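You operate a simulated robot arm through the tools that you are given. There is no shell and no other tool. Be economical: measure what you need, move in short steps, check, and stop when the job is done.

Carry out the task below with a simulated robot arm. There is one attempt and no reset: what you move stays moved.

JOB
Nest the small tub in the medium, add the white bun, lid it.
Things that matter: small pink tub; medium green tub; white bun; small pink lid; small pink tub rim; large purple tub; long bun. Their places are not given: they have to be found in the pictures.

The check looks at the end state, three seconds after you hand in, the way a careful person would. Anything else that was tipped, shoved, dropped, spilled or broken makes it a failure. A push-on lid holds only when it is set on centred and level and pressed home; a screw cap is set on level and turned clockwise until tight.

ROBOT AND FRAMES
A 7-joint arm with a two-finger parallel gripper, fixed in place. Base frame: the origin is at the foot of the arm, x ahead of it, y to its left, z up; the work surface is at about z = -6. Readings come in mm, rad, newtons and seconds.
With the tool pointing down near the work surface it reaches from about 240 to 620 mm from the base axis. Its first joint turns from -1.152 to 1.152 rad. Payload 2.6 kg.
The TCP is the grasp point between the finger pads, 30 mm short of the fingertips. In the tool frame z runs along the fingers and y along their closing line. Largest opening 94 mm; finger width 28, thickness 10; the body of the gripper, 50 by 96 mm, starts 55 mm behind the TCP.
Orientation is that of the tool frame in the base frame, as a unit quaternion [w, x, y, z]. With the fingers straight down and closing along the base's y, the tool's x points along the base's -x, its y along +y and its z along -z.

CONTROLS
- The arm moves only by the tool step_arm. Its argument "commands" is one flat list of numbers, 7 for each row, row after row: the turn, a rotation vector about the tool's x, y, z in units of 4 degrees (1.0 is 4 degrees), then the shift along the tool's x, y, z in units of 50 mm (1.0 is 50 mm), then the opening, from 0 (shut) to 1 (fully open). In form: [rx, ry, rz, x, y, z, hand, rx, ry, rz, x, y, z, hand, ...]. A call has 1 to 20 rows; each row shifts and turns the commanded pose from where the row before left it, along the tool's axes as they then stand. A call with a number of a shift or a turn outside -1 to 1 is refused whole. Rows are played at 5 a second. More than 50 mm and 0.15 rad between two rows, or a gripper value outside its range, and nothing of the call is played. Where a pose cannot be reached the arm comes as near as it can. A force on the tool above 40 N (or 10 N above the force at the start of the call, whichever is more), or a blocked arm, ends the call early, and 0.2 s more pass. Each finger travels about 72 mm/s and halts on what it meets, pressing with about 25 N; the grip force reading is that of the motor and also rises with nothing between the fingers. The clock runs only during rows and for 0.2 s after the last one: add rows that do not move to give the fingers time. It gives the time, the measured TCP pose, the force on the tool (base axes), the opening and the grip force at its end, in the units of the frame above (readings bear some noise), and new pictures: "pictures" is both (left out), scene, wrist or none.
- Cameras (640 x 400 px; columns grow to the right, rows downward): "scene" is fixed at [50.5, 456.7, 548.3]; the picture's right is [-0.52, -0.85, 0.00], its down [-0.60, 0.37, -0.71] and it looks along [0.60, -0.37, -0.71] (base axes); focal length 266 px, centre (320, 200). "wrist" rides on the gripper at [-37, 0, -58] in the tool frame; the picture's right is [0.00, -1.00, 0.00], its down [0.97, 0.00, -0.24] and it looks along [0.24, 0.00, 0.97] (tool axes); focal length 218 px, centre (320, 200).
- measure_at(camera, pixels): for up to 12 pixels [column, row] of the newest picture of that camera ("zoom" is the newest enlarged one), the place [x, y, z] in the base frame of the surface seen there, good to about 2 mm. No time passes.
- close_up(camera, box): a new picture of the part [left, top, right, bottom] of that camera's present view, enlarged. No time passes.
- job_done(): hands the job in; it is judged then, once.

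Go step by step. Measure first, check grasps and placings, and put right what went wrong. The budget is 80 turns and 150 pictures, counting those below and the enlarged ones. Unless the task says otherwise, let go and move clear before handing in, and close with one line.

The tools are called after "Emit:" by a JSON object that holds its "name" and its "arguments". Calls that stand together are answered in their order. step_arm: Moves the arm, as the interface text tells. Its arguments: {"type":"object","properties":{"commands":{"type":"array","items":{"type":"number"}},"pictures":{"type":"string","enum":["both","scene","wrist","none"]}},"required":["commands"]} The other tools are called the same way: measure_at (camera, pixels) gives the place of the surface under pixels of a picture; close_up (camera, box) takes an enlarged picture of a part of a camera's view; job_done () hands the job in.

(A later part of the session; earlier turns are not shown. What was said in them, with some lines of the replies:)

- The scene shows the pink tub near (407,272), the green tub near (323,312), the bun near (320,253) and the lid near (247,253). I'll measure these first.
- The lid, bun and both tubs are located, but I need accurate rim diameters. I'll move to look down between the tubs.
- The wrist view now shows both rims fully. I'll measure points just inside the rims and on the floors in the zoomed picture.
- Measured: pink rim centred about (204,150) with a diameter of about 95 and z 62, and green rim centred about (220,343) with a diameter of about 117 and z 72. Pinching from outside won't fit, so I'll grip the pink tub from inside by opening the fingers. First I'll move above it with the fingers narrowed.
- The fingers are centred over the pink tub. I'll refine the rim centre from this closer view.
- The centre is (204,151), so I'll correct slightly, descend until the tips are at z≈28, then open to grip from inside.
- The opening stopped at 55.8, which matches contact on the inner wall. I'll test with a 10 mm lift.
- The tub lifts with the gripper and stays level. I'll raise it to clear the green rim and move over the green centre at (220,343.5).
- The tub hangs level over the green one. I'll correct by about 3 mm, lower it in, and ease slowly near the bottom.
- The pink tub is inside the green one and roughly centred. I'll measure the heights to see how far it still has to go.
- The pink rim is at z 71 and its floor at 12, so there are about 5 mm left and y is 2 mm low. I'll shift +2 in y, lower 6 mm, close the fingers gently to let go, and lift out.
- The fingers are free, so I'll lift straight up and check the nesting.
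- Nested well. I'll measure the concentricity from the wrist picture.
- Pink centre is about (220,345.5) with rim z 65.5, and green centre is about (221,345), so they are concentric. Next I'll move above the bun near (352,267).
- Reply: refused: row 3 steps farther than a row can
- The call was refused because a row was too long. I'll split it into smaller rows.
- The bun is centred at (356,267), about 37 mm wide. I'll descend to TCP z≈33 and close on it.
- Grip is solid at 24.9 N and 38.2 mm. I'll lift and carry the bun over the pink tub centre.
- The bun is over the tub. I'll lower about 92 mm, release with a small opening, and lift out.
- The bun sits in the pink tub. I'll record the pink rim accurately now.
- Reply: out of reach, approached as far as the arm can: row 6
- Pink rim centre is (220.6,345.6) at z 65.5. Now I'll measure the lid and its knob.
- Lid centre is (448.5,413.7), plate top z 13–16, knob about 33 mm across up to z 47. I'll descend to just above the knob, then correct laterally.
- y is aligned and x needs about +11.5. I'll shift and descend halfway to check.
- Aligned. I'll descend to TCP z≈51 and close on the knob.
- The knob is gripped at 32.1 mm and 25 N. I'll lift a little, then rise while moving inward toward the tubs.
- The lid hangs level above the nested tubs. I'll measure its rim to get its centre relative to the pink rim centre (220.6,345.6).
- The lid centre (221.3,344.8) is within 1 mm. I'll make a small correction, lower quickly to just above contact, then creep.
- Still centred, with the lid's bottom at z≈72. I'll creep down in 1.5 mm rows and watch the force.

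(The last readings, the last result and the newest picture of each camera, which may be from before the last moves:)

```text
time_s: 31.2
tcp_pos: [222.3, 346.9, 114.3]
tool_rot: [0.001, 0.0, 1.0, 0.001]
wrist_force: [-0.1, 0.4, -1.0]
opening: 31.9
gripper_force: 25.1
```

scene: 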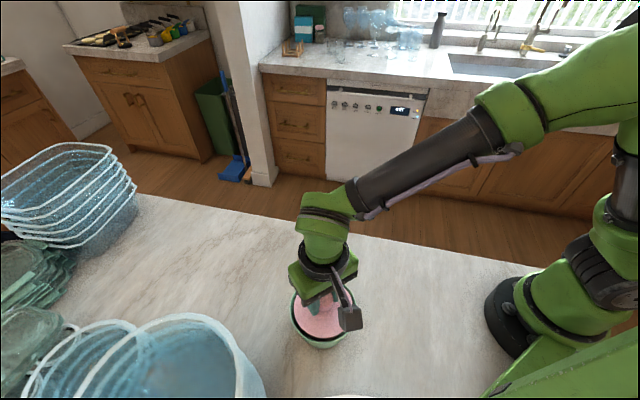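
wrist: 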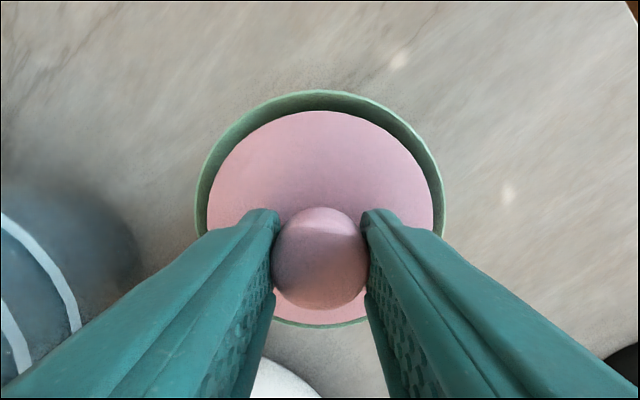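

There is no contact force yet at z 114. I'll recheck the lid's centre and height before going on.

Emit:
{"name": "measure_at", "arguments": {"camera": "wrist", "pixels": [[320, 113], [211, 205], [429, 205], [320, 318], [320, 93], [197, 205], [444, 205], [250, 143], [390, 143]]}}

Emit:
{"name": "step_arm", "arguments": {"commands": [0, 0, 0, 0, 0, 0.03, 0.25, 0, 0, 0, 0, 0, 0.03, 0.25, 0, 0, 0, 0, 0, 0.03, 0.25, 0, 0, 0, 0, 0, 0, 0.25], "pictures": "wrist"}}

```text
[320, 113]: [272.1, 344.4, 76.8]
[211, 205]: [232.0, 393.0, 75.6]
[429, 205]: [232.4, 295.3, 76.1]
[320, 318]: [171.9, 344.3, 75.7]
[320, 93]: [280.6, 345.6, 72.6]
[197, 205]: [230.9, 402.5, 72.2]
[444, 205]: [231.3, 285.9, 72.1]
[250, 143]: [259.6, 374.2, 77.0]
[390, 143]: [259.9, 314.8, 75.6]
```

```text
time_s: 32.2
tcp_pos: [221.9, 345.5, 108.1]
tool_rot: [0.0, 0.0, 1.0, 0.0]
wrist_force: [-0.2, 1.2, -0.9]
opening: 32.3
gripper_force: 25.2
```

wrist: 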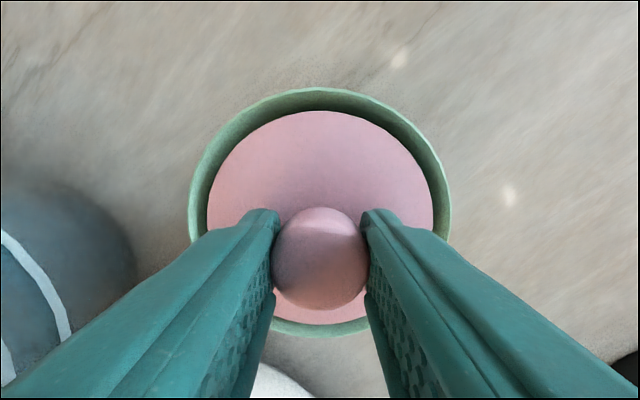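

The lid edge is at z≈70 and is starting to engage, about 1 mm off in x and y. I'll make a tiny correction and keep pressing slowly.

Emit:
{"name": "step_arm", "arguments": {"commands": [0, 0, 0, 0.016, 0.016, 0.02, 0.25, 0, 0, 0, 0, 0, 0.02, 0.25, 0, 0, 0, 0, 0, 0.02, 0.25, 0, 0, 0, 0, 0, 0.02, 0.25, 0, 0, 0, 0, 0, 0, 0.25], "pictures": "wrist"}}

```text
time_s: 33.4
tcp_pos: [221.7, 345.3, 107.1]
tool_rot: [0.0, 0.0, 1.0, 0.002]
wrist_force: [-2.1, -1.7, 19.3]
opening: 32.3
gripper_force: 24.7
```

wrist: 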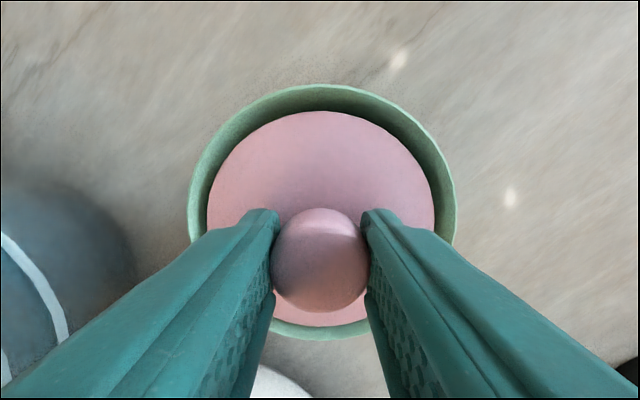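

Contact: 19 N at z 107. I'll keep pressing in 1 mm rows.

Emit:
{"name": "step_arm", "arguments": {"commands": [0, 0, 0, 0, 0, 0.02, 0.25, 0, 0, 0, 0, 0, 0.02, 0.25, 0, 0, 0, 0, 0, 0.02, 0.25, 0, 0, 0, 0, 0, 0, 0.25], "pictures": "wrist"}}

Emit:
{"name": "measure_at", "arguments": {"camera": "wrist", "pixels": [[320, 115], [211, 205], [429, 205], [320, 318], [320, 93], [250, 143], [390, 143]]}}

Emit:
{"name": "close_up", "arguments": {"camera": "scene", "box": [280, 270, 370, 360]}}

```text
time_s: 34.4
tcp_pos: [221.7, 346.6, 103.4]
tool_rot: [0.0, 0.0, 1.0, 0.001]
wrist_force: [0.0, -1.8, 28.6]
opening: 32.2
gripper_force: 25.2
```

wrist: 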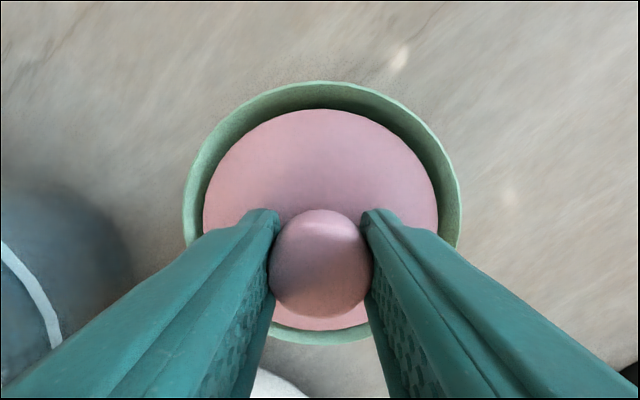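

```text
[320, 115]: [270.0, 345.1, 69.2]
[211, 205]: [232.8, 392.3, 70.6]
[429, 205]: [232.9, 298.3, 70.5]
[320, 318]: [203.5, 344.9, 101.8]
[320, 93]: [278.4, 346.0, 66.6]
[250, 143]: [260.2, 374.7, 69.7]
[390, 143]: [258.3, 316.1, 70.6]
```

```text
4.44 times, centred on (325, 315) of scene
```

zoom: 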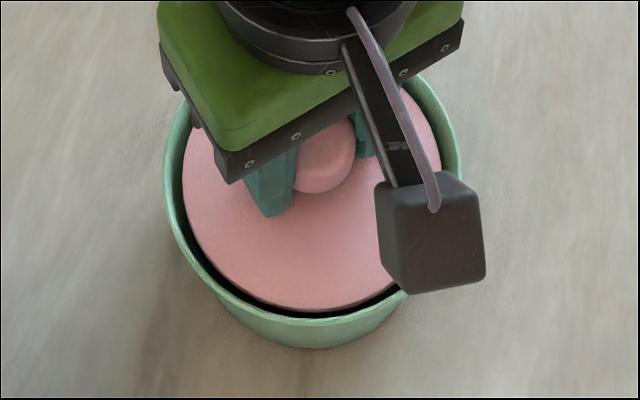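

The fingers slid down the knob and the tips now bear on the lid plate on both sides of it, which suits pressing. The lid is at z≈70, so I'll press further.

Emit:
{"name": "step_arm", "arguments": {"commands": [0, 0, 0, 0, 0, 0.02, 0.25, 0, 0, 0, 0, 0, 0.02, 0.25, 0, 0, 0, 0, 0, 0.02, 0.25, 0, 0, 0, 0, 0, 0, 0.25], "pictures": "wrist"}}

Emit:
{"name": "measure_at", "arguments": {"camera": "wrist", "pixels": [[320, 115], [211, 205], [429, 205], [320, 324], [320, 260], [250, 143], [390, 143]]}}

```text
time_s: 34.8
tcp_pos: [221.7, 346.8, 104.2]
tool_rot: [0.001, 0.001, 1.0, 0.002]
wrist_force: [-0.7, -1.3, 7.4]
opening: 32.2
gripper_force: 24.5
stopped in row 2: the force on the tool passed its limit (the readings are from after the stop); the commanded pose is now the measured one
```

wrist: 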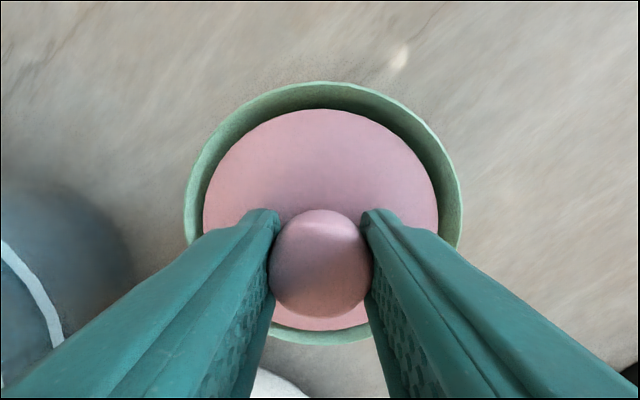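

```text
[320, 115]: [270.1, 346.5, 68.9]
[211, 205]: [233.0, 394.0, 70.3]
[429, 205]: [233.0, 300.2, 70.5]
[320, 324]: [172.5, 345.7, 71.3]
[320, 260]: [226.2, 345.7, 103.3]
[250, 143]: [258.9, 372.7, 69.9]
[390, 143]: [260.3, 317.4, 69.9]
```

The force passed 40 N and the lid edge sits at z≈70, level on all sides, about 4 mm above the pink rim. I'll open, back off and look closely to see whether it's home.

Emit:
{"name": "step_arm", "arguments": {"commands": [0, 0, 0, 0, 0, 0, 0.4, 0, 0, 0, 0, 0, 0, 0.55, 0, 0, 0, 0, 0, 0, 0.55, 0, 0, 0, 0, 0, -0.5, 0.55, 0, 0, 0, 0, 0, -0.8, 0.55, 0, 0, 0, 0.5, 0, -0.8, 0.55, 0, 0, 0, 0.5, 0, 0, 0.4, 0, 0, 0, 0, 0, 0, 0.4]}}

Emit:
{"name": "close_up", "arguments": {"camera": "scene", "box": [280, 260, 370, 360]}}

Emit:
{"name": "close_up", "arguments": {"camera": "wrist", "box": [240, 60, 400, 200]}}

```text
time_s: 36.6
tcp_pos: [169.8, 347.3, 208.6]
tool_rot: [0.001, 0.001, 1.0, 0.002]
wrist_force: [0.3, 0.9, 0.9]
opening: 37.6
gripper_force: 0.2
```

scene: 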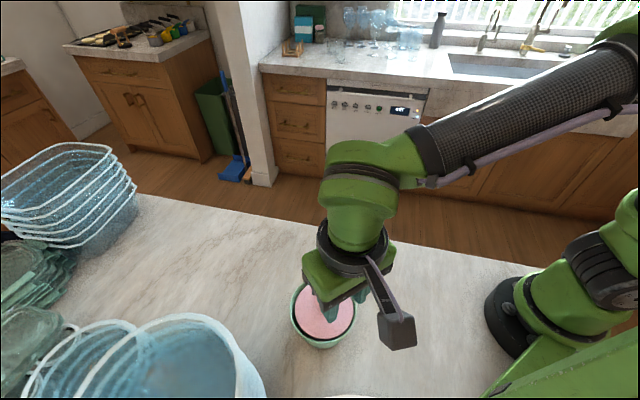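
wrist: 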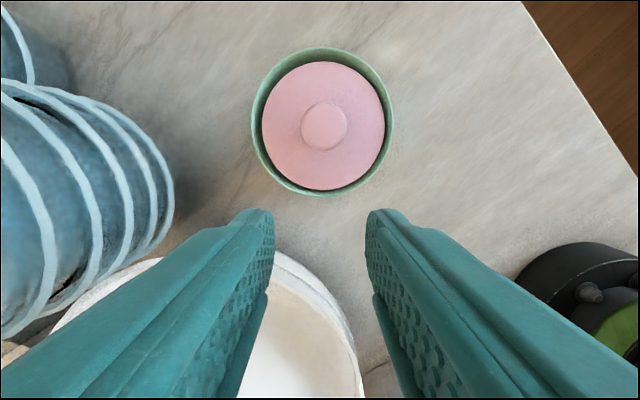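

```text
4.00 times, centred on (325, 310) of scene
```

zoom: 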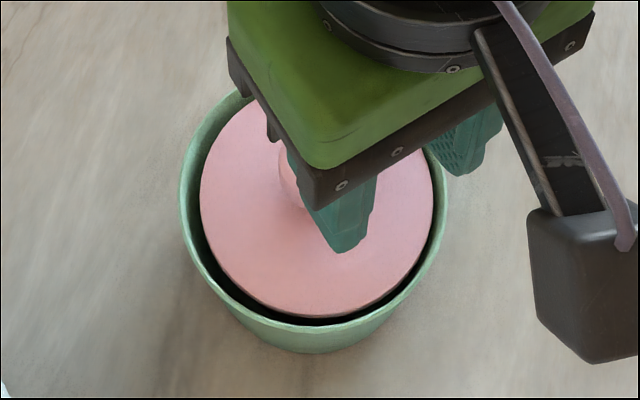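

```text
2.86 times, centred on (320, 130) of wrist
```

zoom: 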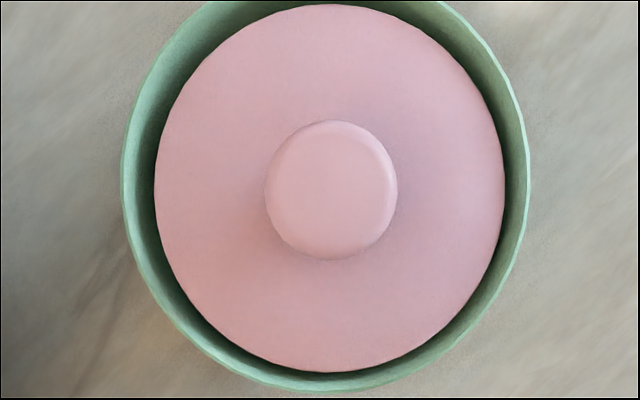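

Emit:
{"name": "measure_at", "arguments": {"camera": "wrist", "pixels": [[265, 126], [383, 126], [324, 64], [324, 187], [284, 81], [364, 81], [284, 172], [366, 172], [324, 125], [298, 126], [350, 126], [392, 120]]}}

```text
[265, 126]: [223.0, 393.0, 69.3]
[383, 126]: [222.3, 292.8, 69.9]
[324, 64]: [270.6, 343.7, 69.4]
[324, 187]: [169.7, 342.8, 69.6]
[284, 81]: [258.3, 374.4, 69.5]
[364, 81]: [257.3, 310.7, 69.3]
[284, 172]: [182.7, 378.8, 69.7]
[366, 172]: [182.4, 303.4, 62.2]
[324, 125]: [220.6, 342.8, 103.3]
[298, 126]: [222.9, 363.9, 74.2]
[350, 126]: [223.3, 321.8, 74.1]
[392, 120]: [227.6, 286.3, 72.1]
```

The lid is level at z 69.5 all around, centred at (220.3,343). To make sure it's home I'll press once on the knob top with the fingers shut.

Emit:
{"name": "step_arm", "arguments": {"commands": [0, 0, 0, -0.5, -0.043, 0, 0, 0, 0, 0, -0.51, -0.043, 0, 0, 0, 0, 0, 0, 0, 0.5, 0, 0, 0, 0, 0, 0, 0.5, 0, 0, 0, 0, 0, 0, 0.38, 0, 0, 0, 0, 0, 0, 0, 0], "pictures": "wrist"}}

```text
time_s: 38.0
tcp_pos: [219.5, 343.0, 139.1]
tool_rot: [0.001, 0.0, 1.0, 0.001]
wrist_force: [-0.2, 0.5, -0.1]
opening: 0.0
gripper_force: 25.3
```

wrist: 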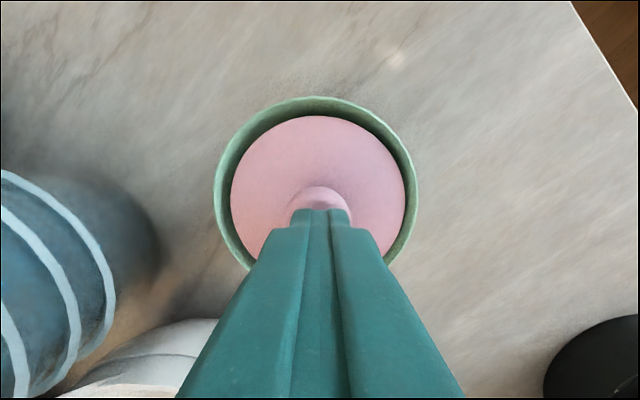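

The shut fingers are over the knob. I'll press down in small rows until the force limit.

Emit:
{"name": "step_arm", "arguments": {"commands": [0, 0, 0, 0, 0.01, 0.06, 0, 0, 0, 0, 0, 0, 0.03, 0, 0, 0, 0, 0, 0, 0.03, 0, 0, 0, 0, 0, 0, 0.02, 0, 0, 0, 0, 0, 0, 0.02, 0, 0, 0, 0, 0, 0, 0.02, 0, 0, 0, 0, 0, 0, 0.02, 0, 0, 0, 0, 0, 0, 0.02, 0, 0, 0, 0, 0, 0, 0.02, 0, 0, 0, 0, 0, 0, 0.02, 0, 0, 0, 0, 0, 0, 0.02, 0], "pictures": "wrist"}}

Emit:
{"name": "measure_at", "arguments": {"camera": "wrist", "pixels": [[320, 122], [238, 185], [397, 185], [270, 135], [370, 135]]}}

```text
time_s: 39.4
tcp_pos: [222.9, 345.5, 133.3]
tool_rot: [0.003, 0.001, 1.0, 0.006]
wrist_force: [-0.9, -1.0, 6.8]
opening: 0.0
gripper_force: 25.0
stopped in row 6: the force on the tool passed its limit (the readings are from after the stop); the commanded pose is now the measured one
```

wrist: 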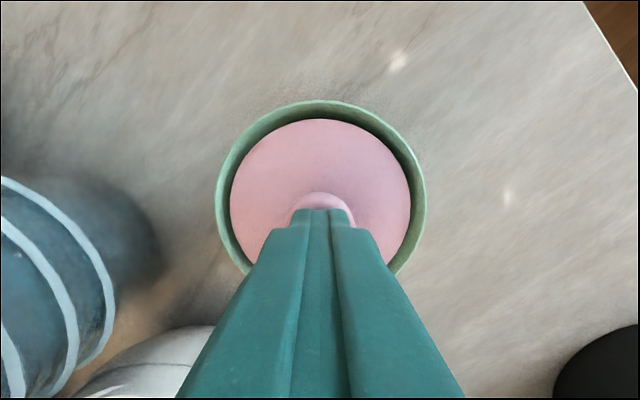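

```text
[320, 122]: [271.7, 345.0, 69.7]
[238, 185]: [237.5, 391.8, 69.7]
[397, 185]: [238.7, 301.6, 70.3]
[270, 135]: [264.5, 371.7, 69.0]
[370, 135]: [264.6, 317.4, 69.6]
```

The lid stayed at z≈69.5 under more than 40 N, so it is fully seated. I'll move clear and take a final look.

Emit:
{"name": "step_arm", "arguments": {"commands": [0, 0, 0, 0, 0, -0.5, 0, 0, 0, 0, 0, 0, -0.8, 0, 0, 0, 0, 0, 0, -0.8, 0.2, 0, 0, 0, -0.5, -0.5, -0.5, 0.4, 0, 0, 0, -0.6, -0.5, 0, 0.5, 0, 0, 0, -0.6, -0.5, 0, 0.5, 0, 0, 0, 0, 0, 0, 0.5]}}

Emit:
{"name": "close_up", "arguments": {"camera": "scene", "box": [270, 250, 380, 360]}}

```text
time_s: 41.0
tcp_pos: [305.2, 269.2, 261.9]
tool_rot: [0.003, 0.0, 1.0, 0.004]
wrist_force: [-0.1, 0.5, -0.2]
opening: 47.1
gripper_force: 0.1
```

scene: 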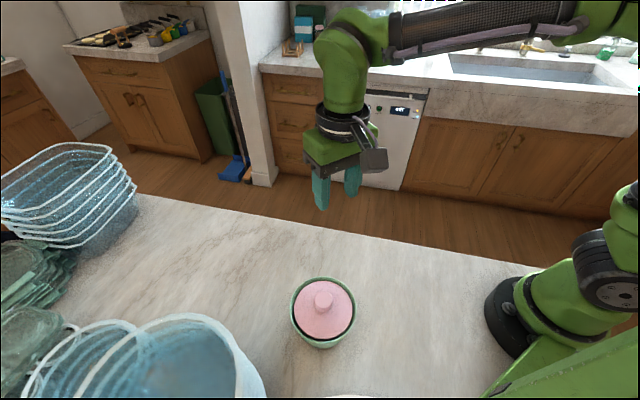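
wrist: 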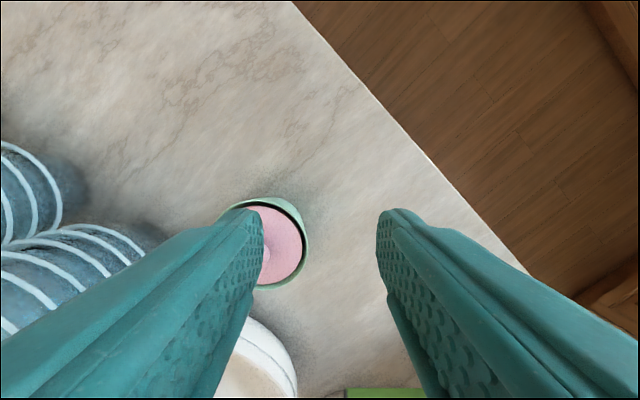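

```text
3.64 times, centred on (325, 305) of scene
```

zoom: 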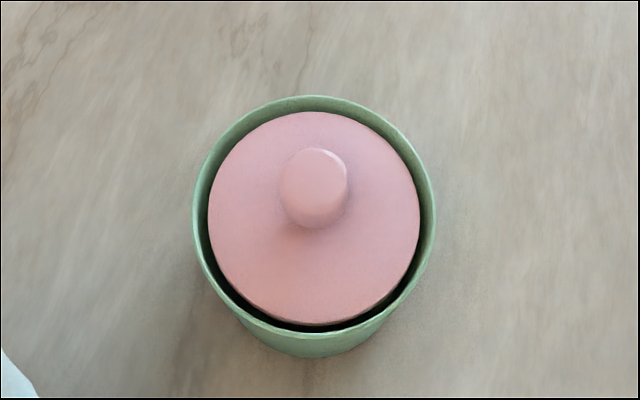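

The close-up shows the lid level and centred on the nested tubs, the arm is clear, and nothing else has moved. I'm handing in.

Emit:
{"name": "job_done", "arguments": {}}

```text
The job is handed in.
```

The small pink tub is nested in the medium green tub with the white bun inside, and the pink lid is on level, centred and pressed down with over 40 N; I didn't pull on it to test the hold.
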